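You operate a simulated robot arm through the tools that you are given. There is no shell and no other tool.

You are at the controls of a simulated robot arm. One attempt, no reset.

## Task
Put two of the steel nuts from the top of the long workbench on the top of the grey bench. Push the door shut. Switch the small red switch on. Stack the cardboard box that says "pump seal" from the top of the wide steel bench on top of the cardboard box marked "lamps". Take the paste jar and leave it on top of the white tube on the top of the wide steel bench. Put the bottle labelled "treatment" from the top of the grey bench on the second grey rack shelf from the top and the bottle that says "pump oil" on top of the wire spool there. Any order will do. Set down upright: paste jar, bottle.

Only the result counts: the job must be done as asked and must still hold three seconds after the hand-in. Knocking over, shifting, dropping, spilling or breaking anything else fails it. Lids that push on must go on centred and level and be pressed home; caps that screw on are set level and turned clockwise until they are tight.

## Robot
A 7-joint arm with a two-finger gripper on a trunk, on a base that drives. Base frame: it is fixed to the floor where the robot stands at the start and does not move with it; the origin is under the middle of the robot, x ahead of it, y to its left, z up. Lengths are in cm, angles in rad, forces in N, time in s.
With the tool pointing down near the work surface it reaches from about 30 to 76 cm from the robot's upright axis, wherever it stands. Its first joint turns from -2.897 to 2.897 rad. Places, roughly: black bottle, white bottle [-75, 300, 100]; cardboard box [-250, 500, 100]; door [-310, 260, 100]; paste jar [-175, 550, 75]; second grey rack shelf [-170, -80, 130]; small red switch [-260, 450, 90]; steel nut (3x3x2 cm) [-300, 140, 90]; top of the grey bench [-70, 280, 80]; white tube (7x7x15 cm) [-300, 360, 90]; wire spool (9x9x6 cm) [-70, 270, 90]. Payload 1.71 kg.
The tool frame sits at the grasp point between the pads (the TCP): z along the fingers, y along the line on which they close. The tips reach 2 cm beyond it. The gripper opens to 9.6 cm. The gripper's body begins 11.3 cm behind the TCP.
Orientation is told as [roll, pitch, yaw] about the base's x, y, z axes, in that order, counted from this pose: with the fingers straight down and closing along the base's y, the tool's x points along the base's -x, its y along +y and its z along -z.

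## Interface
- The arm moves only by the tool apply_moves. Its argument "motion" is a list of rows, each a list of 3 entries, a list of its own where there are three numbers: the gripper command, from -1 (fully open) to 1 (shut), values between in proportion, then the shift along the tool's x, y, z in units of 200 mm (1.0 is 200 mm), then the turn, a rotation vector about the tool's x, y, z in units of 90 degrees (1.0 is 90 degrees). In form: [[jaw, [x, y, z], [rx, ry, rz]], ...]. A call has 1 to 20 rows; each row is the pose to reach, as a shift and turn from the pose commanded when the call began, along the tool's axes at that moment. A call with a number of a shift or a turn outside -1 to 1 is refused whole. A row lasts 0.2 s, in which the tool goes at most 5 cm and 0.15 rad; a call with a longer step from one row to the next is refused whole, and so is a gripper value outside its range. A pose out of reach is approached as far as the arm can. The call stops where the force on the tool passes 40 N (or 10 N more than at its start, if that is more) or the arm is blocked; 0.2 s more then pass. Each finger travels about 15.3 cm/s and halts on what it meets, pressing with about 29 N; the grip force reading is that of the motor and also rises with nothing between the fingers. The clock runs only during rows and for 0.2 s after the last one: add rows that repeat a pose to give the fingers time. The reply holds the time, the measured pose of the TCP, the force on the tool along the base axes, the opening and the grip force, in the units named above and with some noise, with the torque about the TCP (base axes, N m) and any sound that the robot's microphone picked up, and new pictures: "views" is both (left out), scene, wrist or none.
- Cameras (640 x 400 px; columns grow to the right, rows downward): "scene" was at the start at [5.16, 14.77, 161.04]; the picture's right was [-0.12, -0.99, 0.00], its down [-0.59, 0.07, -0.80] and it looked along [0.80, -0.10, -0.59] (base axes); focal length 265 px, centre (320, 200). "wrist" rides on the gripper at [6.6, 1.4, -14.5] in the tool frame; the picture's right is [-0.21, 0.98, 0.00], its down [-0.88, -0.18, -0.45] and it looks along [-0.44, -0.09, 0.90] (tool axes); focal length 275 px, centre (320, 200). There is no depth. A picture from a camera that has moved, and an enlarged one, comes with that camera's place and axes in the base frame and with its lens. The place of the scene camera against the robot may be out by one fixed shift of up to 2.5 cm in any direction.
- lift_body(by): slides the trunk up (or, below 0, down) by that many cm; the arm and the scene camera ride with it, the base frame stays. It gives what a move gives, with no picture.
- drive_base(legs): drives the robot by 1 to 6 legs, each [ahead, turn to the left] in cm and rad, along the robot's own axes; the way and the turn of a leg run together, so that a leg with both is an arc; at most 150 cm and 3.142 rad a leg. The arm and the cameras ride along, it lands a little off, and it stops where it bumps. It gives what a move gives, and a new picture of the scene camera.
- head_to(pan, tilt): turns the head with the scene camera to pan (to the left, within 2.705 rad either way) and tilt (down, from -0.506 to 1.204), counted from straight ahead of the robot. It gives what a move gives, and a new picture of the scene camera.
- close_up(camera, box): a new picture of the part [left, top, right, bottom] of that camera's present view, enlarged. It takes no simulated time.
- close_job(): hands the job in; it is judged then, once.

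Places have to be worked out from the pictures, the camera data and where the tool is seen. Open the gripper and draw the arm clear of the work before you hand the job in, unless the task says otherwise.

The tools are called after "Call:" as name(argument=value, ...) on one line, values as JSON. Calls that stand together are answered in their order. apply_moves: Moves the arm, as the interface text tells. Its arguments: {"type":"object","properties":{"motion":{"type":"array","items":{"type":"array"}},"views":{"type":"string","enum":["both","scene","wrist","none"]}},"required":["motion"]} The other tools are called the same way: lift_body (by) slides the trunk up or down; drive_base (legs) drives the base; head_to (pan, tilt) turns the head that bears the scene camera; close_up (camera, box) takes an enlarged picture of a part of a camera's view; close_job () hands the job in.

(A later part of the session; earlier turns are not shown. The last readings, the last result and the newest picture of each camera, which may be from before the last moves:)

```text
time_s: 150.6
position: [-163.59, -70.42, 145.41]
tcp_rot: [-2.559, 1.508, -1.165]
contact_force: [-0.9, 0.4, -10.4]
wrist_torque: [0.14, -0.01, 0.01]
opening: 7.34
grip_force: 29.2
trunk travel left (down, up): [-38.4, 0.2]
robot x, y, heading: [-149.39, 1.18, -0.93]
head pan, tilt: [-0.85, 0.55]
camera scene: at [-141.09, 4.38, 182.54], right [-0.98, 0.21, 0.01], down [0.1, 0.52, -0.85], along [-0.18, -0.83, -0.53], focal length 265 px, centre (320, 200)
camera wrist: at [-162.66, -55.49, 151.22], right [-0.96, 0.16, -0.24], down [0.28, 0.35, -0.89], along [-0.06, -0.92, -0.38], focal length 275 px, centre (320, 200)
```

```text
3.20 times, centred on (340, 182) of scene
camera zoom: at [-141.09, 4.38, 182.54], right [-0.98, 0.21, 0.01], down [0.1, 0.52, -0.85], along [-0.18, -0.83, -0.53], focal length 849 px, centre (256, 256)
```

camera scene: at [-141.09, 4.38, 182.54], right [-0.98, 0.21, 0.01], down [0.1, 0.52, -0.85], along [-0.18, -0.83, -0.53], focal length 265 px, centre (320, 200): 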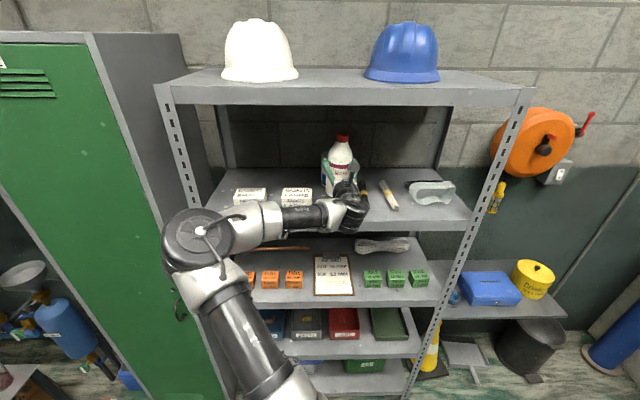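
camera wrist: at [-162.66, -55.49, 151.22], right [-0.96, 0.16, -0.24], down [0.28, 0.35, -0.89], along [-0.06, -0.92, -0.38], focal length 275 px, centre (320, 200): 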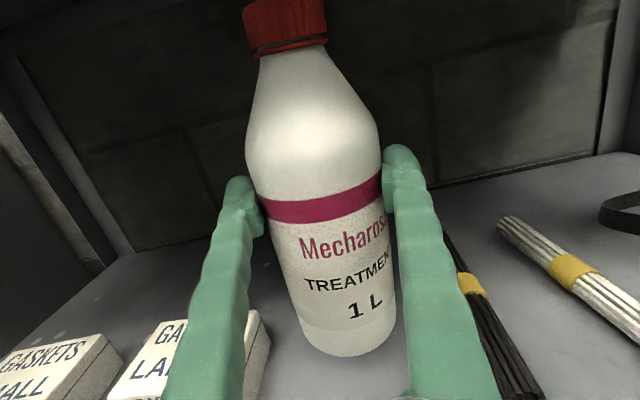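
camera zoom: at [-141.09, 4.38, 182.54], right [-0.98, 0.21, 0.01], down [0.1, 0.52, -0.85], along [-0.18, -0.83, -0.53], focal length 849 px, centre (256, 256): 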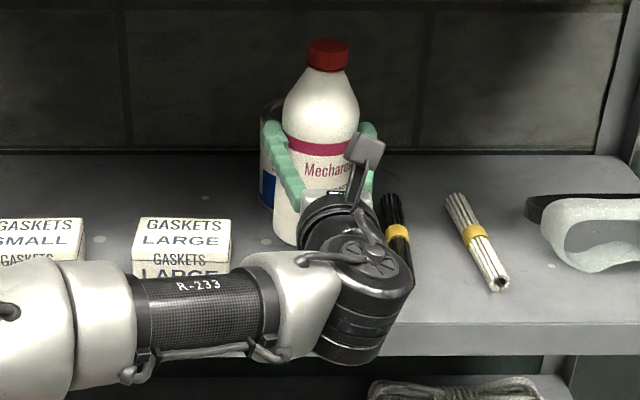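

The bottle stands over the gap, clear of the box and the ties. I level the hand and lower to TCP z≈141.4.

Call:
apply_moves(motion=[[0.5, [-0.05, 0, 0], [0, -0.016, -0.011]], [0.5, [-0.12, 0, 0], [0, -0.033, -0.022]], [0.5, [-0.2, 0, 0], [0, -0.033, -0.022]], [0.5, [-0.2, 0, 0], [0, -0.033, -0.022]]], views="both")

```text
time_s: 151.6
position: [-163.6, -70.63, 141.48]
tcp_rot: [0.954, 1.572, 2.348]
contact_force: [-0.8, 0.8, -9.5]
wrist_torque: [0.14, 0.0, 0.01]
opening: 7.37
grip_force: 29.3
trunk travel left (down, up): [-38.4, 0.2]
robot x, y, heading: [-149.31, 0.83, -0.93]
head pan, tilt: [-0.85, 0.55]
camera scene: at [-141.16, 4.25, 182.55], right [-0.98, 0.21, 0.01], down [0.1, 0.52, -0.85], along [-0.18, -0.83, -0.53], focal length 265 px, centre (320, 200)
camera wrist: at [-162.45, -56.13, 148.04], right [-0.96, 0.17, -0.21], down [0.26, 0.41, -0.88], along [-0.07, -0.9, -0.44], focal length 275 px, centre (320, 200)
```

scene: 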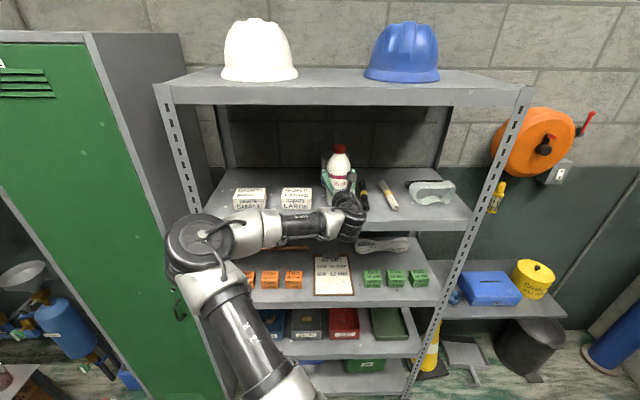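
wrist: 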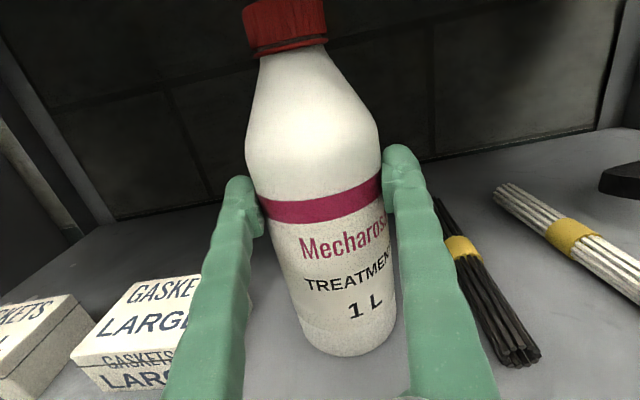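

Level now. I lower 1.2 cm more in small steps and watch the vertical force.

Call:
apply_moves(motion=[[0.5, [-0.02, 0, 0], [0, 0, 0]], [0.5, [-0.04, 0, 0], [0, 0, 0]], [0.5, [-0.06, 0, 0], [0, 0, 0]], [0.5, [-0.06, 0, 0], [0, 0, 0]]], views="none")

```text
time_s: 152.6
position: [-163.34, -70.64, 140.5]
tcp_rot: [2.939, 1.565, -1.948]
contact_force: [3.9, -7.0, 22.5]
wrist_torque: [-0.33, -0.03, -0.01]
opening: 7.36
grip_force: 28.9
trunk travel left (down, up): [-38.4, 0.2]
robot x, y, heading: [-149.78, 1.27, -0.925]
head pan, tilt: [-0.85, 0.55]
```

Contact with the shelf at TCP 140.5. I ease up 0.2 cm and open the fingers.

Call:
apply_moves(motion=[[0.5, [0.008, 0, 0], [0, 0, 0]], [0.2, [0.01, 0, 0], [0, 0, 0]], [-0.5, [0.01, 0, 0], [0, 0, 0]], [-0.9, [0.01, 0, 0], [0, 0, 0]], [-1, [0.01, 0, 0], [0, 0, 0]], [-1, [0.01, 0, 0], [0, 0, 0]]], views="both")

```text
time_s: 154.0
position: [-163.48, -70.66, 140.64]
tcp_rot: [1.659, 1.571, 3.053]
contact_force: [0.5, -0.1, 0.0]
wrist_torque: [0.0, -0.01, -0.02]
opening: 9.6
grip_force: 0.1
trunk travel left (down, up): [-38.4, 0.2]
robot x, y, heading: [-149.38, 0.95, -0.933]
head pan, tilt: [-0.85, 0.55]
camera scene: at [-141.07, 4.37, 182.54], right [-0.98, 0.21, 0.01], down [0.1, 0.52, -0.85], along [-0.18, -0.83, -0.53], focal length 265 px, centre (320, 200)
camera wrist: at [-162.38, -56.06, 147.1], right [-0.96, 0.17, -0.21], down [0.26, 0.41, -0.88], along [-0.07, -0.9, -0.44], focal length 275 px, centre (320, 200)
```

scene: 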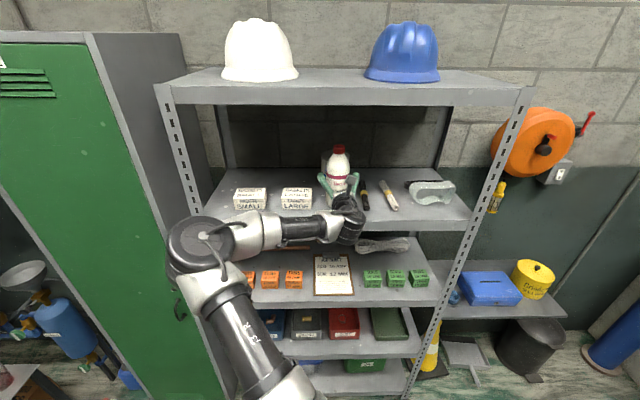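
wrist: 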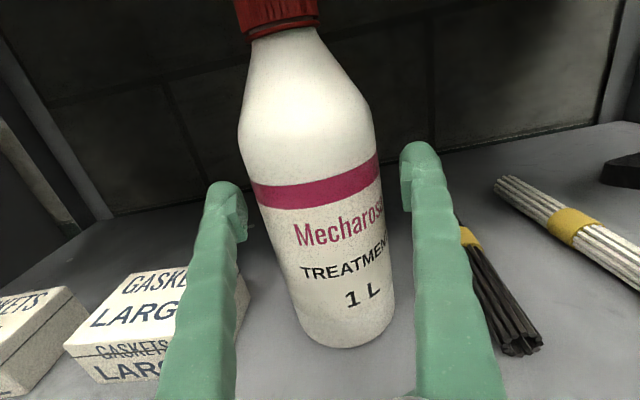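

The bottle stands free. I back the hand straight out.

Call:
apply_moves(motion=[[-1, [0.005, -0.015, -0.05], [0, 0, 0]], [-1, [0.005, -0.015, -0.2], [0, 0, 0]], [-1, [0.005, -0.015, -0.4], [0, 0, 0]], [-1, [0.005, -0.015, -0.6], [0, 0, 0]], [-1, [0.005, -0.015, -0.8], [0, 0, 0]], [-1, [0.005, -0.015, -0.9], [0, 0, 0]]], views="both")

```text
time_s: 155.4
position: [-160.01, -52.83, 140.74]
tcp_rot: [3.118, 1.57, -1.774]
contact_force: [0.9, 0.2, 0.4]
wrist_torque: [-0.05, 0.03, 0.0]
opening: 9.59
grip_force: 0.0
trunk travel left (down, up): [-38.4, 0.2]
robot x, y, heading: [-149.63, 0.95, -0.93]
head pan, tilt: [-0.85, 0.55]
camera scene: at [-141.11, 4.34, 182.54], right [-0.98, 0.21, 0.01], down [0.1, 0.52, -0.85], along [-0.18, -0.83, -0.53], focal length 265 px, centre (320, 200)
camera wrist: at [-158.95, -38.35, 147.2], right [-0.96, 0.17, -0.21], down [0.26, 0.4, -0.88], along [-0.07, -0.9, -0.43], focal length 275 px, centre (320, 200)
```

scene: 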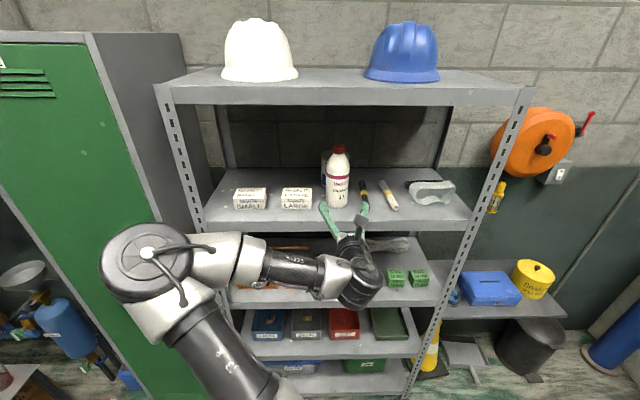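
wrist: 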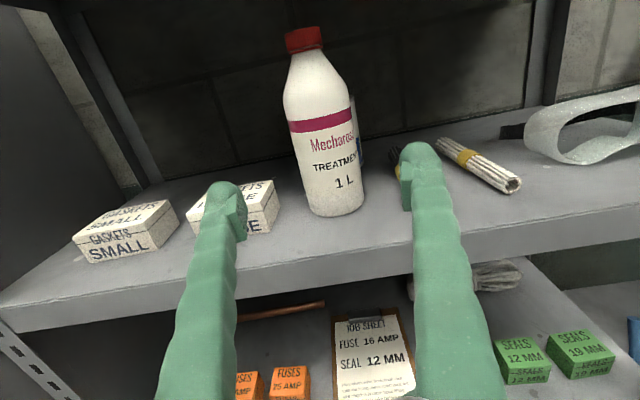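

The treatment bottle stands upright on the second shelf. Now back to the long bench for a second nut: I reverse to about (-240,132) and turn so the arm points at nut C.

Call:
drive_base(legs=[[0, -0.037], [-80, 0], [-79, 0], [0, -1.9]])

Call:
close_up(camera="wrist", box=[0, 0, 640, 400])

```text
time_s: 169.9
position: [-286.54, 159.9, 140.69]
tcp_rot: [2.971, 1.57, 2.433]
contact_force: [0.0, -0.1, 0.3]
wrist_torque: [0.0, -0.03, -0.03]
opening: 9.6
grip_force: 0.0
trunk travel left (down, up): [-38.4, 0.2]
robot x, y, heading: [-239.57, 130.73, -2.868]
head pan, tilt: [-0.85, 0.55]
camera scene: at [-240.15, 121.87, 182.54], right [0.54, 0.84, 0.01], down [0.45, -0.28, -0.85], along [-0.71, 0.46, -0.53], focal length 265 px, centre (320, 200)
```

scene: 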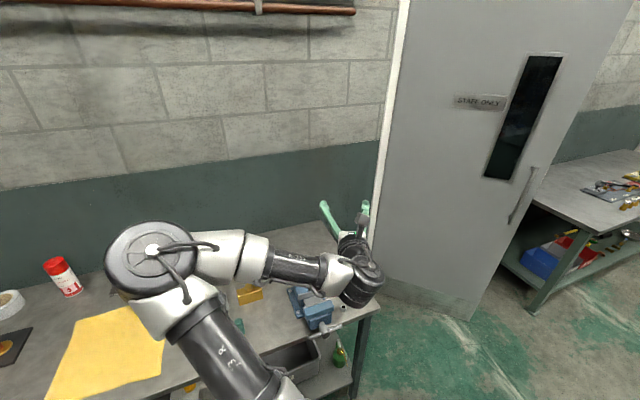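

```text
1.00 times, centred on (320, 200) of wrist (not enlarged: the box is as wide or as high as the picture)
camera zoom: at [-273.62, 153.72, 147.18], right [0.5, 0.84, -0.21], down [0.29, -0.39, -0.88], along [-0.82, 0.38, -0.43], focal length 275 px, centre (320, 200)
```

zoom: 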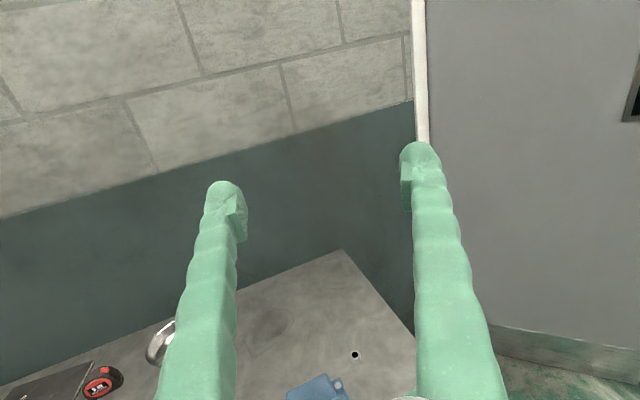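

Nut C lies below and ahead. I tilt the hand down again, then turn it so the fingers will close across the bench with the camera on the side away from the vice.

Call:
apply_moves(motion=[[-1, [0, 0, 0], [0, -0.09, 0]], [-1, [0, 0, 0], [0, -0.18, 0]], [-1, [0, 0, 0], [0, -0.27, 0]], [-1, [0, 0, 0], [0, -0.36, 0]], [-1, [0, 0, 0], [0, -0.45, 0]], [-1, [0, 0, 0], [0, -0.54, 0]], [-1, [0, 0, 0], [0, -0.63, 0]], [-1, [0, 0, 0], [0, -0.72, 0]], [-1, [0, 0, 0], [0, -0.81, 0]], [-1, [0, 0, 0], [0, -0.9, 0]], [-1, [0, 0, 0], [0, -1.0, 0]]], views="none")

Call:
apply_moves(motion=[[-0.9, [0, 0, 0], [0, 0, 0.087]], [-0.8, [0, 0, 0], [0, 0, 0.174]], [-0.7, [0, 0, 0], [0, 0, 0.261]], [-0.6, [0, 0, 0], [0, 0, 0.348]], [-0.5, [0, 0, 0], [0, 0, 0.435]], [-0.4, [0, 0, 0], [0, 0, 0.522]], [-0.3, [0, 0, 0], [0, 0, 0.609]], [-0.25, [0, 0, 0], [0, 0, 0.696]], [-0.25, [0, 0, 0], [0, 0, 0.779]]], views="wrist")

```text
refused: row 11 steps farther than a row can; nothing moved
```

```text
time_s: 171.9
position: [-284.71, 160.59, 141.25]
tcp_rot: [-1.582, 0.332, -2.112]
contact_force: [-0.3, -0.1, -0.4]
wrist_torque: [-0.01, -0.03, 0.04]
opening: 6.01
grip_force: 0.2
trunk travel left (down, up): [-38.4, 0.2]
robot x, y, heading: [-239.37, 130.69, -2.86]
head pan, tilt: [-0.85, 0.55]
camera wrist: at [-268.99, 158.89, 141.92], right [0.05, 0.11, -0.99], down [-0.07, -0.99, -0.12], along [-1.0, 0.08, -0.04], focal length 275 px, centre (320, 200)
```

wrist: 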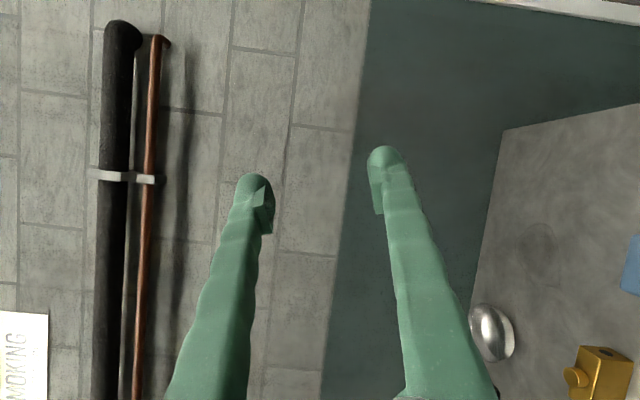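

The first call was refused (row 11 too big) and the turn ran in the horizontal pose. I undo that turn, then tilt down with correct steps.

Call:
apply_moves(motion=[[-0.25, [0, 0, 0], [0, 0, -0.087]], [-0.25, [0, 0, 0], [0, 0, -0.174]], [-0.25, [0, 0, 0], [0, 0, -0.261]], [-0.25, [0, 0, 0], [0, 0, -0.348]], [-0.25, [0, 0, 0], [0, 0, -0.435]], [-0.25, [0, 0, 0], [0, 0, -0.522]], [-0.25, [0, 0, 0], [0, 0, -0.609]], [-0.25, [0, 0, 0], [0, 0, -0.696]], [-0.25, [0, 0, 0], [0, 0, -0.779]]], views="none")

```text
time_s: 173.9
position: [-284.91, 160.51, 141.24]
tcp_rot: [-2.526, 1.554, -3.063]
contact_force: [-0.5, -0.5, -0.3]
wrist_torque: [-0.03, -0.01, -0.01]
opening: 5.99
grip_force: 0.0
trunk travel left (down, up): [-38.4, 0.2]
robot x, y, heading: [-239.14, 130.89, -2.86]
head pan, tilt: [-0.85, 0.55]
```

Back level. Now I tilt the hand down in eleven rows.

Call:
apply_moves(motion=[[-0.25, [0, 0, 0], [0, -0.09, 0]], [-0.25, [0, 0, 0], [0, -0.18, 0]], [-0.25, [0, 0, 0], [0, -0.27, 0]], [-0.25, [0, 0, 0], [0, -0.36, 0]], [-0.25, [0, 0, 0], [0, -0.45, 0]], [-0.25, [0, 0, 0], [0, -0.54, 0]], [-0.25, [0, 0, 0], [0, -0.63, 0]], [-0.25, [0, 0, 0], [0, -0.72, 0]], [-0.25, [0, 0, 0], [0, -0.81, 0]], [-0.25, [0, 0, 0], [0, -0.9, 0]], [-0.25, [0, 0, 0], [0, -0.99, 0]]], views="wrist")

```text
time_s: 176.3
position: [-284.63, 160.61, 141.1]
tcp_rot: [-0.011, 0.023, -0.537]
contact_force: [-0.3, 0.4, -0.1]
wrist_torque: [-0.04, -0.05, -0.01]
opening: 6.0
grip_force: 0.0
trunk travel left (down, up): [-38.4, 0.2]
robot x, y, heading: [-239.64, 130.92, -2.859]
head pan, tilt: [-0.85, 0.55]
camera wrist: at [-289.35, 165.16, 155.74], right [0.68, 0.74, -0.02], down [0.67, -0.61, 0.43], along [0.3, -0.3, -0.9], focal length 275 px, centre (320, 200)
```

wrist: 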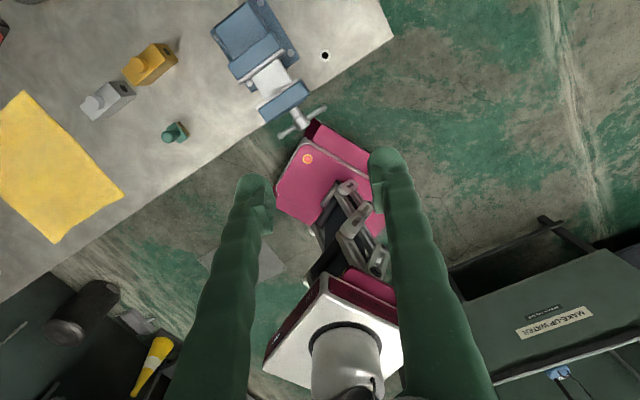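

Nut C is at about (-291.6,167). I turn the hand and move over it, then lower the trunk.

Call:
apply_moves(motion=[[-0.25, [0.05, 0.012, 0], [0, 0, 0.087]], [-0.25, [0.1, 0.024, 0], [0, 0, 0.174]], [-0.25, [0.15, 0.036, 0], [0, 0, 0.261]], [-0.25, [0.2, 0.048, 0], [0, 0, 0.348]], [-0.25, [0.25, 0.06, 0], [0, 0, 0.435]], [-0.25, [0.3, 0.072, 0], [0, 0, 0.522]], [-0.25, [0.35, 0.084, 0], [0, 0, 0.609]], [-0.25, [0.4, 0.096, 0], [0, 0, 0.696]], [-0.25, [0.463, 0.103, 0], [0, 0, 0.779]]], views="none")

Call:
lift_body(by=-26)

Call:
close_up(camera="wrist", box=[0, 0, 640, 400])

```text
time_s: 178.3
position: [-291.52, 167.18, 141.45]
tcp_rot: [-0.027, -0.005, -1.763]
contact_force: [0.0, 0.4, -0.9]
wrist_torque: [-0.05, -0.04, 0.03]
opening: 5.97
grip_force: 0.0
trunk travel left (down, up): [-38.4, 0.2]
robot x, y, heading: [-239.25, 131.07, -2.859]
head pan, tilt: [-0.85, 0.55]
```

```text
time_s: 181.0
position: [-291.5, 167.23, 115.55]
tcp_rot: [-0.029, -0.001, -1.762]
contact_force: [0.2, 0.7, 0.1]
wrist_torque: [-0.03, -0.01, -0.01]
opening: 6.01
grip_force: 0.1
trunk travel left (down, up): [-12.4, 26.2]
robot x, y, heading: [-239.82, 130.63, -2.862]
head pan, tilt: [-0.85, 0.55]
```

```text
1.00 times, centred on (320, 200) of wrist (not enlarged: the box is as wide or as high as the picture)
camera zoom: at [-288.61, 173.3, 130.0], right [0.92, -0.39, -0.03], down [-0.33, -0.83, 0.45], along [-0.2, -0.41, -0.89], focal length 275 px, centre (320, 200)
```

zoom: 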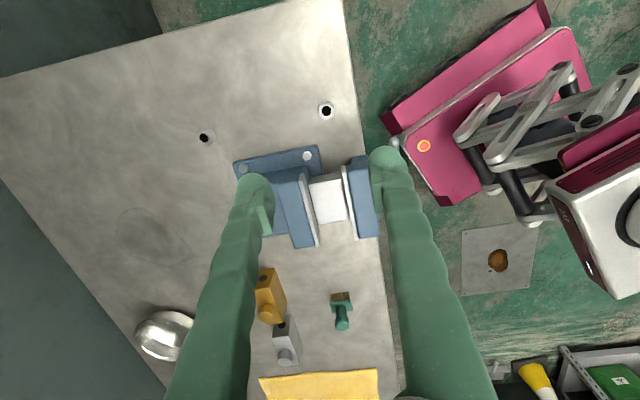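

Nut C is right under the hand at (-291.7,167), the vice jaw ~5 cm away. I level and descend 20 cm.

Call:
apply_moves(motion=[[-0.25, [-0.003, 0.005, 0.2], [-0.006, 0, 0]], [-0.25, [-0.006, 0.01, 0.4], [-0.012, 0, 0]], [-0.25, [-0.009, 0.015, 0.6], [-0.0185, 0, 0]], [-0.25, [-0.012, 0.018, 0.8], [-0.0185, 0, 0]], [-0.25, [-0.012, 0.021, 1.0], [-0.0185, 0, 0]], [-0.25, [-0.012, 0.021, 1.0], [-0.0185, 0, 0]]], views="wrist")

Call:
close_up(camera="wrist", box=[240, 100, 400, 200])

```text
time_s: 182.4
position: [-291.68, 166.88, 95.35]
tcp_rot: [0.001, -0.002, -1.76]
contact_force: [0.7, 0.8, 0.4]
wrist_torque: [0.0, 0.01, 0.0]
opening: 6.0
grip_force: 0.0
trunk travel left (down, up): [-12.4, 26.2]
robot x, y, heading: [-239.55, 130.36, -2.864]
head pan, tilt: [-0.85, 0.55]
camera wrist: at [-289.11, 173.09, 109.89], right [0.92, -0.39, 0.0], down [-0.35, -0.83, 0.45], along [-0.17, -0.41, -0.89], focal length 275 px, centre (320, 200)
```

wrist: 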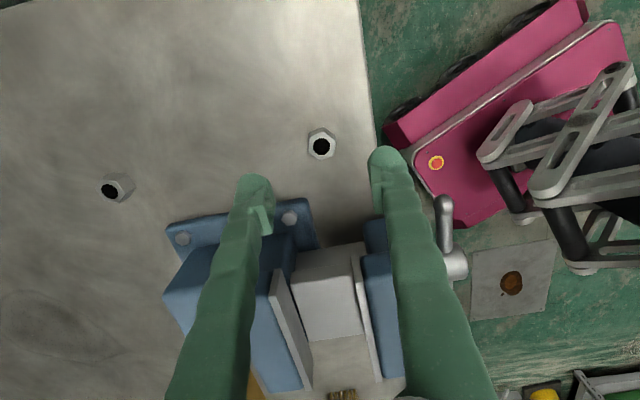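

```text
4.00 times, centred on (320, 150) of wrist
camera zoom: at [-289.11, 173.09, 109.89], right [0.92, -0.39, 0.0], down [-0.35, -0.83, 0.45], along [-0.17, -0.41, -0.89], focal length 1101 px, centre (320, 400)
```

zoom: 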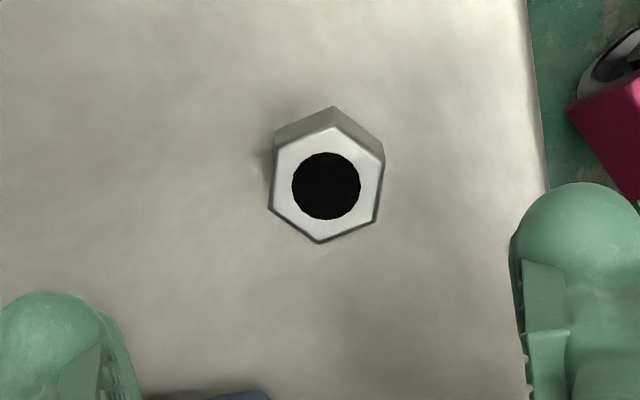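

The nut is within 0.3 cm of the TCP axis; its flats need a turn of about -0.3 rad. I turn, descend to TCP z≈87.1 and close.

Call:
apply_moves(motion=[[-0.25, [0.007, 0.006, 0.1], [0, 0, 0.09]], [-0.25, [0.0135, 0.0115, 0.25], [0, 0, 0.18]], [-0.25, [0.0135, 0.0115, 0.35], [0, 0, 0.1955]], [-0.25, [0.0135, 0.0115, 0.413], [0, 0, 0.1955]], [-0.25, [0.0135, 0.0115, 0.413], [0, 0, 0.1955]]], views="wrist")

```text
time_s: 183.6
position: [-291.49, 167.03, 87.17]
tcp_rot: [0.0, -0.002, -2.07]
contact_force: [0.5, 0.6, -0.5]
wrist_torque: [0.0, 0.01, 0.01]
opening: 5.99
grip_force: 0.0
trunk travel left (down, up): [-12.4, 26.2]
robot x, y, heading: [-239.16, 130.66, -2.858]
head pan, tilt: [-0.85, 0.55]
camera wrist: at [-287.14, 172.25, 101.65], right [0.76, -0.65, 0.0], down [-0.58, -0.68, 0.45], along [-0.29, -0.34, -0.9], focal length 275 px, centre (320, 200)
```

wrist: 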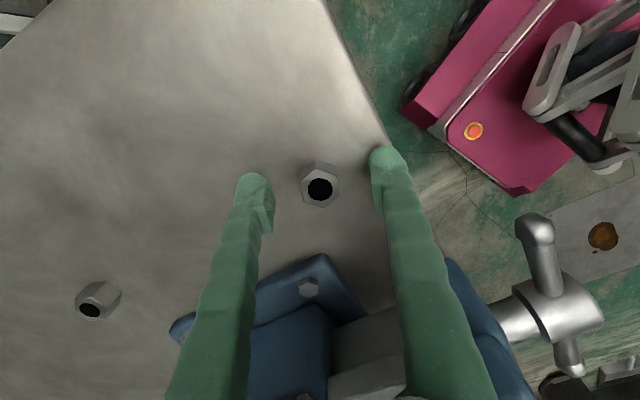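

The nut sits between the pads. I close on it and lift.

Call:
apply_moves(motion=[[0.3, [0, 0, 0], [0, 0, 0]], [0.7, [0, 0, 0], [0, 0, 0]], [0.9, [0, 0, 0], [0, 0, 0]], [0.9, [0, 0, 0], [0, 0, 0]], [0.9, [0, 0, -0.1], [0, 0, 0]], [0.9, [0, 0, -0.3], [0, 0, 0]], [0.9, [0, 0, -0.5], [0, 0, 0]], [0.9, [0, 0, -0.7], [0, 0, 0]], [0.9, [0, 0, -0.9], [0, 0, 0]]], views="wrist")

```text
time_s: 185.6
position: [-291.37, 167.13, 105.38]
tcp_rot: [-0.001, -0.001, -2.069]
contact_force: [-0.2, -0.1, -0.3]
wrist_torque: [0.01, 0.03, 0.03]
opening: 2.26
grip_force: 29.3
trunk travel left (down, up): [-12.4, 26.2]
robot x, y, heading: [-239.49, 130.68, -2.863]
head pan, tilt: [-0.85, 0.55]
camera wrist: at [-287.09, 172.25, 119.82], right [0.76, -0.65, 0.0], down [-0.58, -0.68, 0.45], along [-0.29, -0.34, -0.89], focal length 275 px, centre (320, 200)
```

wrist: 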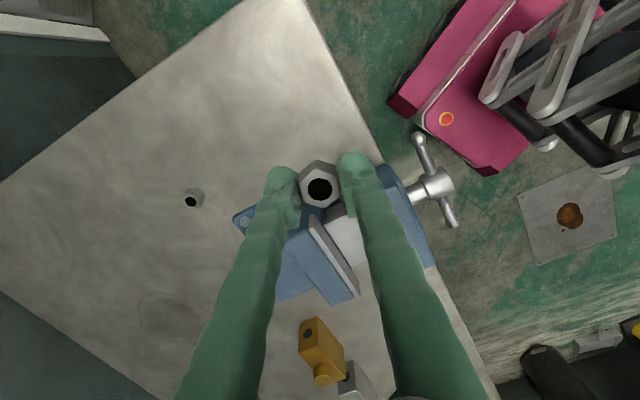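

Second nut held. I raise the trunk to carry it high and drive back to the grey bench, to about (-130,303).

Call:
lift_body(by=22)

Call:
drive_base(legs=[[0, -2.417], [102, 0], [100, 0], [0, -0.7]])

Call:
close_up(camera="wrist", box=[0, 0, 640, 400])

```text
time_s: 187.9
position: [-291.38, 166.96, 127.07]
tcp_rot: [0.0, -0.002, -2.068]
contact_force: [0.2, 0.4, -0.9]
wrist_torque: [0.02, 0.02, 0.02]
opening: 2.23
grip_force: 29.3
trunk travel left (down, up): [-34.4, 4.2]
robot x, y, heading: [-239.05, 130.65, -2.863]
head pan, tilt: [-0.85, 0.55]
```

```text
time_s: 206.6
position: [-69.12, 290.54, 128.62]
tcp_rot: [-0.026, -0.028, 1.578]
contact_force: [0.1, 0.3, -0.4]
wrist_torque: [0.04, -0.15, -0.02]
opening: 2.26
grip_force: 29.5
trunk travel left (down, up): [-34.4, 4.2]
robot x, y, heading: [-128.9, 300.34, 0.787]
head pan, tilt: [-0.85, 0.55]
stopped in leg 4: the robot was blocked; the commanded pose is now the measured one
camera scene: at [-133.78, 308.76, 178.61], right [-0.06, -1.0, 0.01], down [-0.53, 0.02, -0.85], along [0.85, -0.06, -0.53], focal length 265 px, centre (320, 200)
```

scene: 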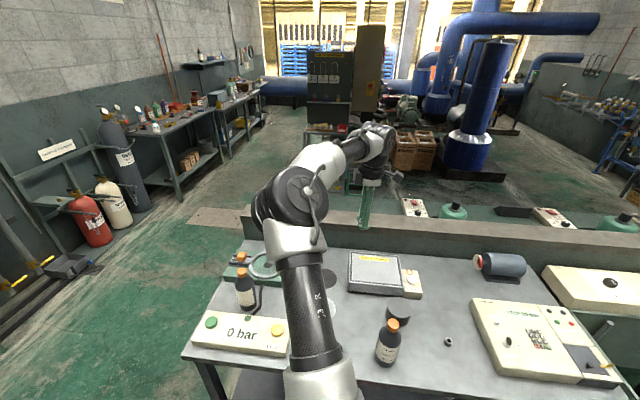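

```text
1.00 times, centred on (320, 200) of wrist (not enlarged: the box is as wide or as high as the picture)
camera zoom: at [-70.94, 283.57, 142.94], right [-0.98, 0.2, -0.02], down [0.17, 0.86, 0.47], along [0.11, 0.46, -0.88], focal length 275 px, centre (320, 200)
```

zoom: 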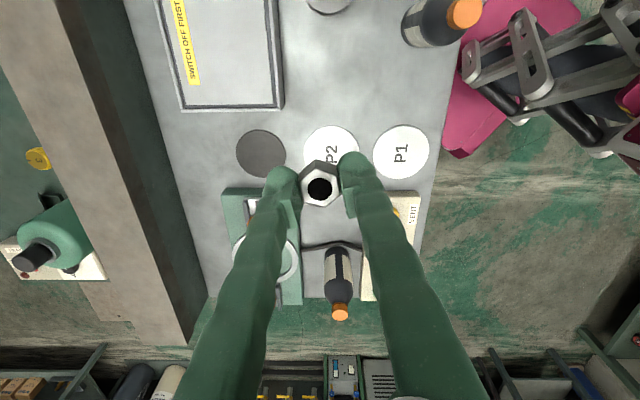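

The base touched the bench edge while turning (blocked at heading 0.79), but everything on the bench stands as before and all targets are in reach. I level the hand and carry the nut toward (-76,259).

Call:
apply_moves(motion=[[0.9, [0.2, 0.05, 0], [-0.005, 0.006, 0]], [0.9, [0.4, 0.1, 0], [-0.011, 0.012, 0]], [0.9, [0.6, 0.15, 0], [-0.0166, 0.018, 0]], [0.9, [0.8, 0.2, 0], [-0.0166, 0.018, 0]], [0.9, [1.0, 0.25, 0], [-0.0166, 0.018, 0]]], views="none")

Call:
lift_body(by=-18)

Call:
close_up(camera="wrist", box=[0, 0, 640, 400])

```text
time_s: 207.8
position: [-73.56, 270.59, 127.78]
tcp_rot: [0.004, 0.003, 1.577]
contact_force: [0.5, -0.2, -0.9]
wrist_torque: [0.07, -0.03, -0.01]
opening: 2.25
grip_force: 29.0
trunk travel left (down, up): [-34.4, 4.2]
robot x, y, heading: [-128.79, 300.46, 0.789]
head pan, tilt: [-0.85, 0.55]
```

```text
time_s: 209.8
position: [-73.54, 270.77, 109.91]
tcp_rot: [0.002, 0.004, 1.577]
contact_force: [-0.3, -0.2, -0.4]
wrist_torque: [0.01, 0.0, 0.0]
opening: 2.26
grip_force: 28.9
trunk travel left (down, up): [-16.4, 22.2]
robot x, y, heading: [-128.84, 300.41, 0.785]
head pan, tilt: [-0.85, 0.55]
```

```text
1.00 times, centred on (320, 200) of wrist (not enlarged: the box is as wide or as high as the picture)
camera zoom: at [-74.91, 264.21, 124.42], right [-0.98, 0.2, 0.0], down [0.18, 0.88, 0.44], along [0.09, 0.43, -0.9], focal length 275 px, centre (320, 200)
```

zoom: 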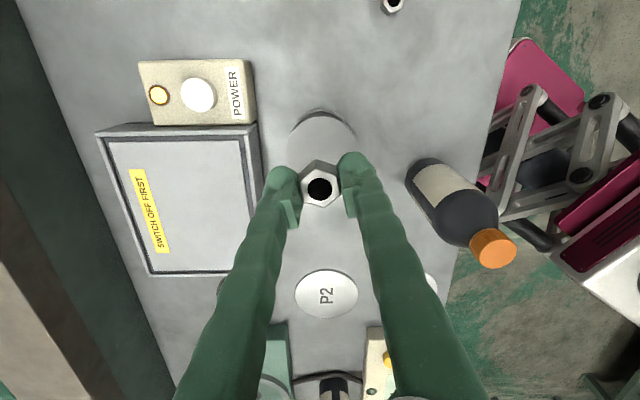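

I move over (-76,258.5) and come down to z≈91.

Call:
apply_moves(motion=[[0.9, [0.2, 0.04, 0], [0, 0, 0]], [0.9, [0.4, 0.08, 0], [0, 0, 0]], [0.9, [0.61, 0.125, 0], [0, 0, 0]], [0.9, [0.61, 0.125, 0.2], [0, 0, 0]], [0.9, [0.61, 0.125, 0.4], [0, 0, 0]], [0.9, [0.61, 0.125, 0.6], [0, 0, 0]], [0.9, [0.61, 0.125, 0.8], [0, 0, 0]], [0.9, [0.61, 0.125, 0.94], [0, 0, 0]], [0.9, [0.61, 0.125, 0.94], [0, 0, 0]]], views="wrist")

```text
time_s: 211.8
position: [-75.96, 258.4, 91.03]
tcp_rot: [0.002, 0.003, 1.578]
contact_force: [0.2, 0.0, 0.0]
wrist_torque: [0.03, -0.02, -0.04]
opening: 2.27
grip_force: 28.7
trunk travel left (down, up): [-16.4, 22.2]
robot x, y, heading: [-129.14, 300.29, 0.784]
head pan, tilt: [-0.85, 0.55]
camera wrist: at [-77.36, 251.92, 105.59], right [-0.98, 0.2, 0.0], down [0.18, 0.88, 0.44], along [0.09, 0.43, -0.9], focal length 275 px, centre (320, 200)
```

wrist: 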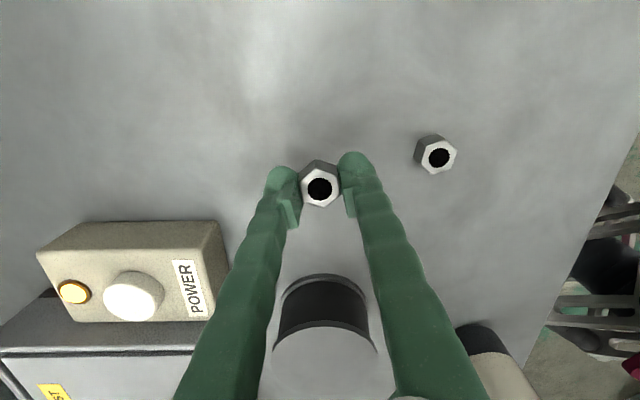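

Clear spot. I lower to z≈87.15 where the nut should just touch.

Call:
apply_moves(motion=[[0.9, [0, 0, 0.1], [0, 0, 0]], [0.9, [0, 0, 0.17], [0, 0, 0]], [0.9, [0, 0, 0.193], [0, 0, 0]], [0.9, [0, 0, 0.193], [0, 0, 0]]], views="none")

```text
time_s: 212.8
position: [-75.98, 258.53, 87.25]
tcp_rot: [0.004, 0.005, 1.578]
contact_force: [-0.4, 0.2, -1.2]
wrist_torque: [0.01, -0.02, 0.05]
opening: 2.27
grip_force: 28.8
trunk travel left (down, up): [-16.4, 22.2]
robot x, y, heading: [-129.07, 300.56, 0.785]
head pan, tilt: [-0.85, 0.55]
```

I ease down another 0.2 cm and read the force.

Call:
apply_moves(motion=[[0.9, [0, 0, 0.008], [0, 0, 0]], [0.9, [0, 0, 0.012], [0, 0, 0]], [0.9, [0, 0, 0.012], [0, 0, 0]]], views="none")

```text
time_s: 213.6
position: [-76.08, 258.53, 87.13]
tcp_rot: [0.003, 0.005, 1.577]
contact_force: [-0.5, 0.6, 8.9]
wrist_torque: [0.11, -0.03, 0.04]
opening: 2.28
grip_force: 29.0
trunk travel left (down, up): [-16.4, 22.2]
robot x, y, heading: [-128.79, 300.57, 0.79]
head pan, tilt: [-0.85, 0.55]
```

Touching (8.9 N). I open a little and rise.

Call:
apply_moves(motion=[[0.4, [0, 0, 0], [0, 0, 0]], [0.2, [0, 0, 0], [0, 0, 0]], [0.2, [0, 0, -0.02], [0, 0, 0]], [0.2, [0, 0, -0.2], [0, 0, 0]], [0.0, [0, 0, -0.4], [0, 0, 0]], [-0.5, [0, 0, -0.6], [0, 0, 0]], [-1, [0, 0, -0.8], [0, 0, 0]], [-1, [0, 0, -1.0], [0, 0, 0]]], views="wrist")

```text
time_s: 215.4
position: [-76.16, 258.53, 107.19]
tcp_rot: [0.003, 0.003, 1.576]
contact_force: [0.7, -0.5, 1.3]
wrist_torque: [-0.02, 0.01, -0.01]
opening: 9.58
grip_force: 0.1
trunk travel left (down, up): [-16.4, 22.2]
robot x, y, heading: [-129.21, 300.55, 0.785]
head pan, tilt: [-0.85, 0.55]
camera wrist: at [-77.46, 252.01, 121.72], right [-0.98, 0.2, 0.0], down [0.18, 0.88, 0.44], along [0.09, 0.43, -0.9], focal length 275 px, centre (320, 200)
```

wrist: 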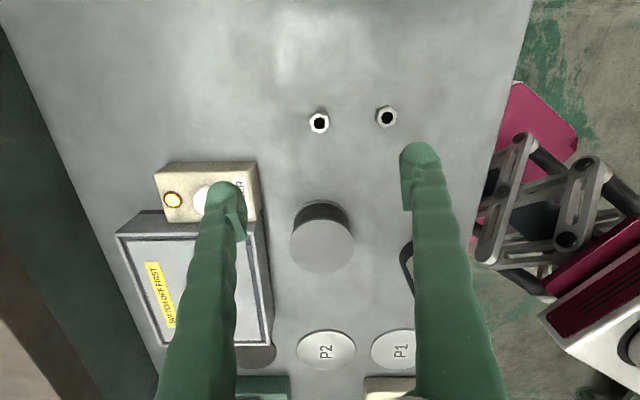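

Both nuts lie on the grey bench. Next the pump-oil bottle at about (-65.4,330): I raise the trunk and carry the open hand over there in stages, turning it so the fingers close along y.

Call:
lift_body(by=16)

Call:
apply_moves(motion=[[-1, [-0.2, -0.027, 0], [0, 0, 0.04]], [-1, [-0.4, -0.054, 0], [0, 0, 0.08]], [-1, [-0.6, -0.081, 0], [0, 0, 0.12]], [-1, [-0.8, -0.108, 0], [0, 0, 0.16]], [-1, [-1.0, -0.135, 0], [0, 0, 0.2]]], views="none")

Call:
apply_moves(motion=[[-1, [-0.18, 0.029, 0], [0, 0, 0.05]], [-1, [-0.36, 0.058, 0], [0, 0, 0.1]], [-1, [-0.54, 0.087, 0], [0, 0, 0.15]], [-1, [-0.72, 0.116, 0], [0, 0, 0.2]], [-1, [-0.8985, 0.144, 0], [0, 0, 0.25]]], views="none")

Call:
apply_moves(motion=[[-1, [-0.155, 0.0955, 0], [0, 0, 0.05]], [-1, [-0.31, 0.191, 0], [0, 0, 0.1]], [-1, [-0.465, 0.2865, 0], [0, 0, 0.15]], [-1, [-0.62, 0.382, 0], [0, 0, 0.2]], [-1, [-0.775, 0.4775, 0], [0, 0, 0.25]]], views="wrist")

```text
time_s: 217.2
position: [-75.93, 258.56, 123.02]
tcp_rot: [0.003, 0.004, 1.578]
contact_force: [-0.6, -1.4, -0.5]
wrist_torque: [0.01, 0.01, -0.01]
opening: 9.57
grip_force: 0.1
trunk travel left (down, up): [-32.4, 6.2]
robot x, y, heading: [-129.08, 300.27, 0.79]
head pan, tilt: [-0.85, 0.55]
```

```text
time_s: 218.4
position: [-73.42, 278.74, 123.03]
tcp_rot: [0.001, 0.003, 1.262]
contact_force: [-0.2, 0.6, -0.2]
wrist_torque: [-0.05, -0.03, -0.01]
opening: 9.61
grip_force: 0.1
trunk travel left (down, up): [-32.4, 6.2]
robot x, y, heading: [-128.81, 300.19, 0.787]
head pan, tilt: [-0.85, 0.55]
```

```text
time_s: 219.6
position: [-70.76, 296.71, 122.99]
tcp_rot: [-0.001, 0.006, 0.869]
contact_force: [-0.1, 0.3, 0.0]
wrist_torque: [-0.05, 0.02, 0.02]
opening: 9.63
grip_force: 0.1
trunk travel left (down, up): [-32.4, 6.2]
robot x, y, heading: [-129.14, 300.5, 0.786]
head pan, tilt: [-0.85, 0.55]
```

```text
time_s: 220.8
position: [-67.9, 314.73, 122.83]
tcp_rot: [-0.001, 0.007, 0.475]
contact_force: [-0.5, 0.5, -0.4]
wrist_torque: [-0.03, 0.0, -0.03]
opening: 9.62
grip_force: 0.1
trunk travel left (down, up): [-32.4, 6.2]
robot x, y, heading: [-129.17, 300.03, 0.789]
head pan, tilt: [-0.85, 0.55]
camera wrist: at [-74.51, 312.97, 137.35], right [-0.27, 0.96, 0.0], down [0.87, 0.24, 0.44], along [0.42, 0.12, -0.9], focal length 275 px, centre (320, 200)
```

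wrist: 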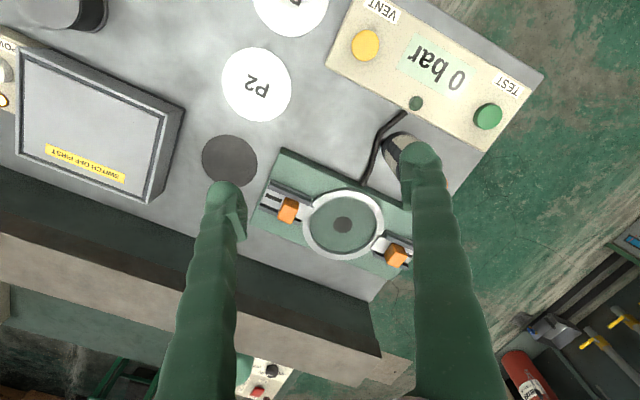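

The bottle is under the right finger in view. I make the last shift over it.

Call:
apply_moves(motion=[[-1, [-0.12, 0.156, 0], [0, 0, 0.03]], [-1, [-0.24, 0.313, 0], [0, 0, 0.06]], [-1, [-0.36, 0.47, 0], [0, 0, 0.09]], [-1, [-0.4765, 0.626, 0], [0, 0, 0.12]]], views="wrist")

```text
time_s: 221.8
position: [-65.05, 330.3, 122.77]
tcp_rot: [0.0, 0.008, 0.288]
contact_force: [0.6, 0.3, 0.1]
wrist_torque: [0.0, 0.01, -0.01]
opening: 9.61
grip_force: 0.1
trunk travel left (down, up): [-32.4, 6.2]
robot x, y, heading: [-128.84, 300.61, 0.788]
head pan, tilt: [-0.85, 0.55]
camera wrist: at [-71.75, 329.67, 137.31], right [-0.08, 1.0, 0.0], down [0.9, 0.07, 0.44], along [0.44, 0.03, -0.9], focal length 275 px, centre (320, 200)
```

wrist: 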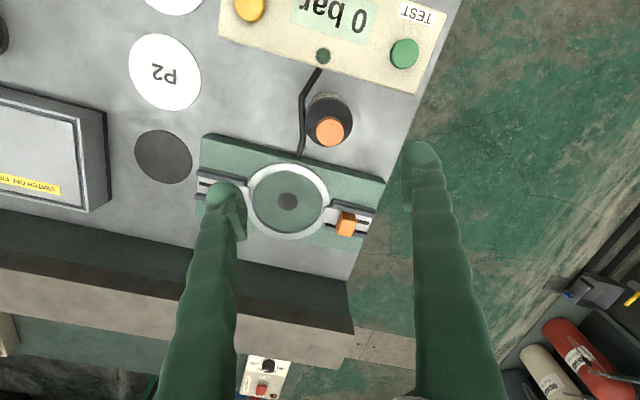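

Cap top triangulates to (-64.8,331.3,103.2). I centre over it and lower the trunk by 16 cm.

Call:
apply_moves(motion=[[-1, [-0.026, 0.044, 0], [0, -0.005, 0]], [-1, [-0.026, 0.044, 0], [0, -0.005, 0]]], views="none")

Call:
lift_body(by=-15)

Call:
close_up(camera="wrist", box=[0, 0, 640, 400])

Call:
head_to(pan=-0.3, tilt=0.6)

```text
time_s: 222.2
position: [-66.59, 329.41, 124.17]
tcp_rot: [0.01, -0.011, 0.291]
contact_force: [-1.9, 1.0, -0.2]
wrist_torque: [-0.02, -0.1, -0.05]
opening: 9.61
grip_force: 0.1
trunk travel left (down, up): [-32.4, 6.2]
robot x, y, heading: [-128.65, 300.6, 0.786]
head pan, tilt: [-0.85, 0.55]
stopped in row 1: the arm was blocked; the commanded pose is now the measured one
```

```text
time_s: 223.9
position: [-66.27, 329.23, 108.96]
tcp_rot: [0.008, -0.008, 0.289]
contact_force: [-0.1, 0.0, 1.0]
wrist_torque: [-0.01, -0.05, -0.04]
opening: 9.59
grip_force: 0.0
trunk travel left (down, up): [-17.4, 21.2]
robot x, y, heading: [-128.89, 300.23, 0.79]
head pan, tilt: [-0.85, 0.55]
```

```text
1.00 times, centred on (320, 200) of wrist (not enlarged: the box is as wide or as high as the picture)
camera zoom: at [-73.03, 328.59, 123.39], right [-0.08, 1.0, 0.01], down [0.89, 0.07, 0.45], along [0.45, 0.05, -0.89], focal length 275 px, centre (320, 200)
```

zoom: 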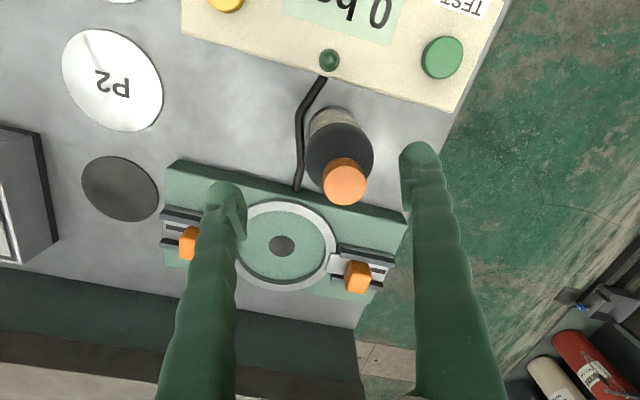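

```text
time_s: 224.9
position: [-66.14, 329.36, 108.97]
tcp_rot: [0.01, -0.007, 0.288]
contact_force: [-0.4, -0.7, -0.1]
wrist_torque: [0.02, -0.01, 0.0]
opening: 9.6
grip_force: 0.0
trunk travel left (down, up): [-17.4, 21.2]
robot x, y, heading: [-129.1, 300.32, 0.784]
head pan, tilt: [-0.3, 0.6]
camera scene: at [-134.66, 313.5, 161.12], right [0.47, -0.88, 0.0], down [-0.51, -0.27, -0.82], along [0.72, 0.38, -0.58], focal length 265 px, centre (320, 200)
```

scene: 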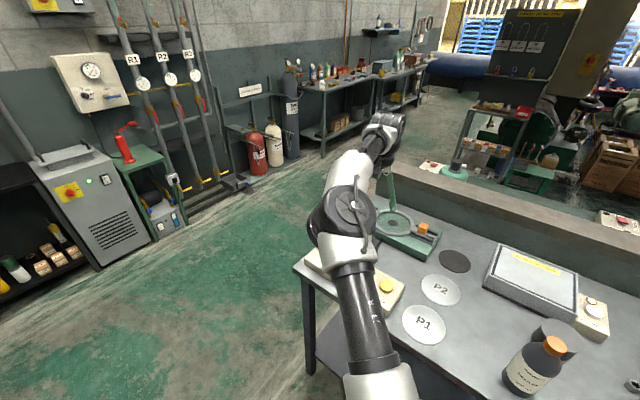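

The arm stalled for a moment near its reach at high trunk; now lower, I retry centring over the cap at (-64.7,331.5).

Call:
apply_moves(motion=[[-1, [-0.05, 0.04, 0], [0.006, 0.0045, 0]], [-1, [-0.097, 0.081, 0], [0.006, 0.0045, 0]], [-1, [-0.097, 0.081, 0], [0.006, 0.0045, 0]]], views="wrist")

```text
time_s: 225.7
position: [-64.7, 331.55, 109.08]
tcp_rot: [-0.001, -0.001, 0.287]
contact_force: [0.3, 0.9, 0.5]
wrist_torque: [0.0, 0.02, 0.0]
opening: 9.58
grip_force: 0.1
trunk travel left (down, up): [-17.4, 21.2]
robot x, y, heading: [-129.1, 300.2, 0.787]
head pan, tilt: [-0.3, 0.6]
camera wrist: at [-71.39, 330.96, 123.56], right [-0.08, 1.0, 0.0], down [0.89, 0.07, 0.44], along [0.44, 0.04, -0.9], focal length 275 px, centre (320, 200)
```

wrist: 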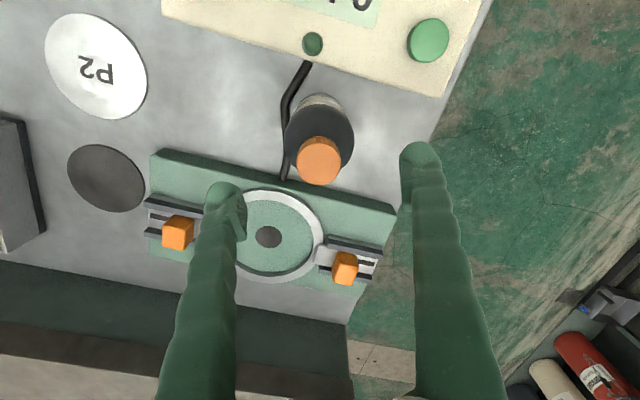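

Aligned. I descend 14.6 cm so the pads take the upper body of the bottle.

Call:
apply_moves(motion=[[-1, [0, 0, 0.2], [0, 0, 0]], [-1, [0, 0, 0.4], [0, 0, 0]], [-1, [0, 0, 0.6], [0, 0, 0]], [-1, [0, 0, 0.73], [0, 0, 0]], [-1, [0, 0, 0.73], [0, 0, 0]]], views="wrist")

```text
time_s: 226.9
position: [-64.87, 331.33, 94.4]
tcp_rot: [-0.002, -0.002, 0.288]
contact_force: [0.3, -0.1, -0.3]
wrist_torque: [-0.01, 0.01, -0.02]
opening: 9.58
grip_force: 0.1
trunk travel left (down, up): [-17.4, 21.2]
robot x, y, heading: [-129.33, 300.86, 0.787]
head pan, tilt: [-0.3, 0.6]
camera wrist: at [-71.59, 330.76, 108.77], right [-0.08, 1.0, 0.0], down [0.89, 0.07, 0.45], along [0.44, 0.04, -0.9], focal length 275 px, centre (320, 200)
```

wrist: 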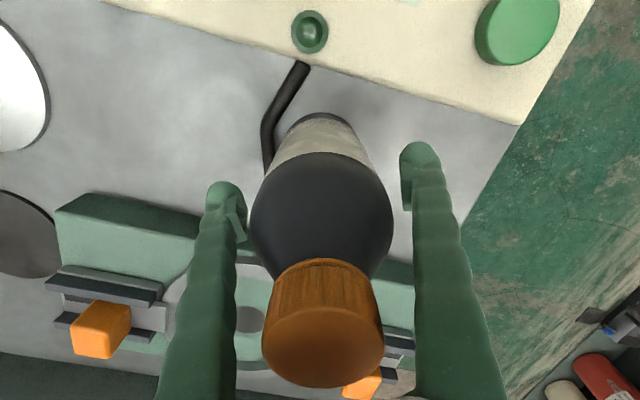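

The bottle is centred between the fingers. I close the gripper on it.

Call:
apply_moves(motion=[[-0.6, [0, 0, 0], [0, 0, 0]], [-0.2, [0, 0, 0], [0, 0, 0]], [0.2, [0, 0, 0], [0, 0, 0]], [0.6, [0, 0, 0], [0, 0, 0]], [0.6, [0, 0, 0], [0, 0, 0]]], views="none")

```text
time_s: 228.1
position: [-64.67, 331.27, 94.21]
tcp_rot: [-0.002, 0.0, 0.287]
contact_force: [0.0, 0.2, 0.0]
wrist_torque: [0.02, -0.04, -0.01]
opening: 7.6
grip_force: 29.0
trunk travel left (down, up): [-17.4, 21.2]
robot x, y, heading: [-129.0, 300.35, 0.785]
head pan, tilt: [-0.3, 0.6]
```

It stopped at 7.6 cm; I check the picture to see that the pads are on the bottle.

Call:
close_up(camera="wrist", box=[120, 60, 520, 310])

```text
1.60 times, centred on (320, 185) of wrist
camera zoom: at [-71.59, 330.79, 108.78], right [-0.08, 1.0, 0.0], down [0.89, 0.07, 0.45], along [0.44, 0.03, -0.9], focal length 440 px, centre (320, 224)
```

zoom: 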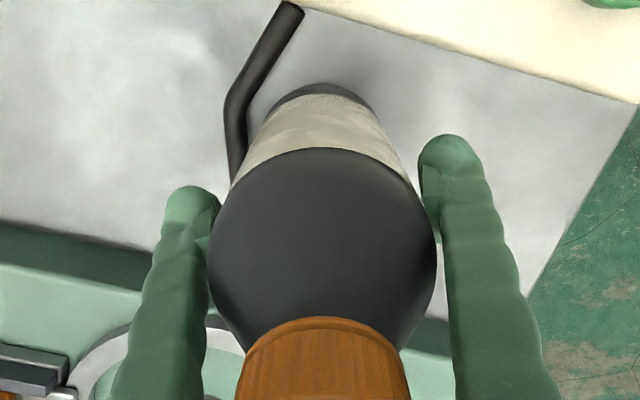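

The pads are well on the body. I lift 20 cm and watch weight and picture.

Call:
apply_moves(motion=[[0.6, [0, 0, -0.05], [0, 0, 0]], [0.6, [0, 0, -0.2], [0, 0, 0]], [0.6, [0, 0, -0.4], [0, 0, 0]], [0.6, [0, 0, -0.6], [0, 0, 0]], [0.6, [0, 0, -0.8], [0, 0, 0]], [0.6, [0, 0, -1.0], [0, 0, 0]], [0.6, [0, 0, -1.0], [0, 0, 0]]], views="both")

```text
time_s: 229.7
position: [-65.78, 331.89, 112.4]
tcp_rot: [-0.002, -0.001, 0.288]
contact_force: [-0.5, 0.8, -4.7]
wrist_torque: [-0.1, 0.0, 0.0]
opening: 7.61
grip_force: 29.1
out of reach, approached as far as the arm can: row 5, 6, 7
trunk travel left (down, up): [-17.4, 21.2]
robot x, y, heading: [-128.98, 300.42, 0.785]
head pan, tilt: [-0.3, 0.6]
camera scene: at [-134.66, 313.69, 161.1], right [0.47, -0.88, 0.01], down [-0.51, -0.27, -0.82], along [0.72, 0.38, -0.58], focal length 265 px, centre (320, 200)
camera wrist: at [-72.53, 331.39, 126.95], right [-0.08, 1.0, 0.0], down [0.89, 0.07, 0.45], along [0.44, 0.04, -0.9], focal length 275 px, centre (320, 200)
```

scene: 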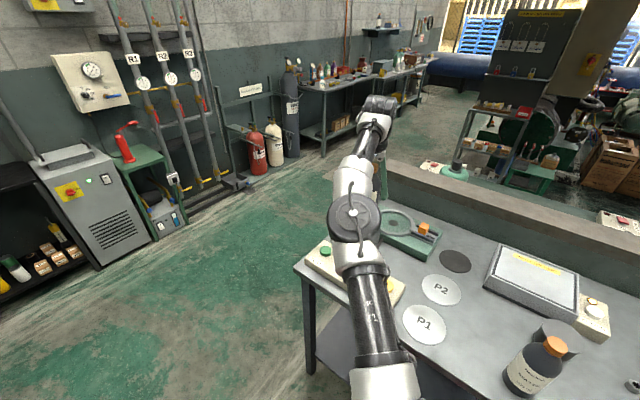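
wrist: 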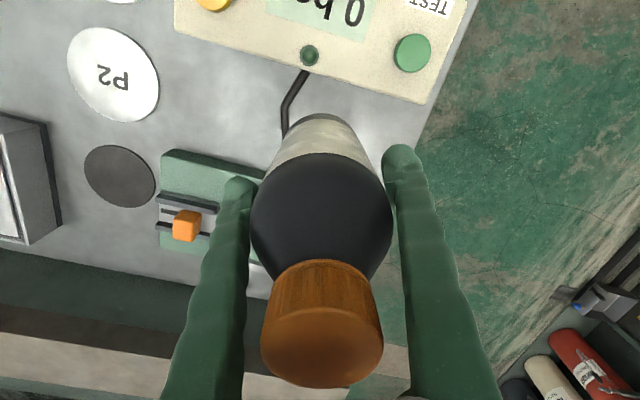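

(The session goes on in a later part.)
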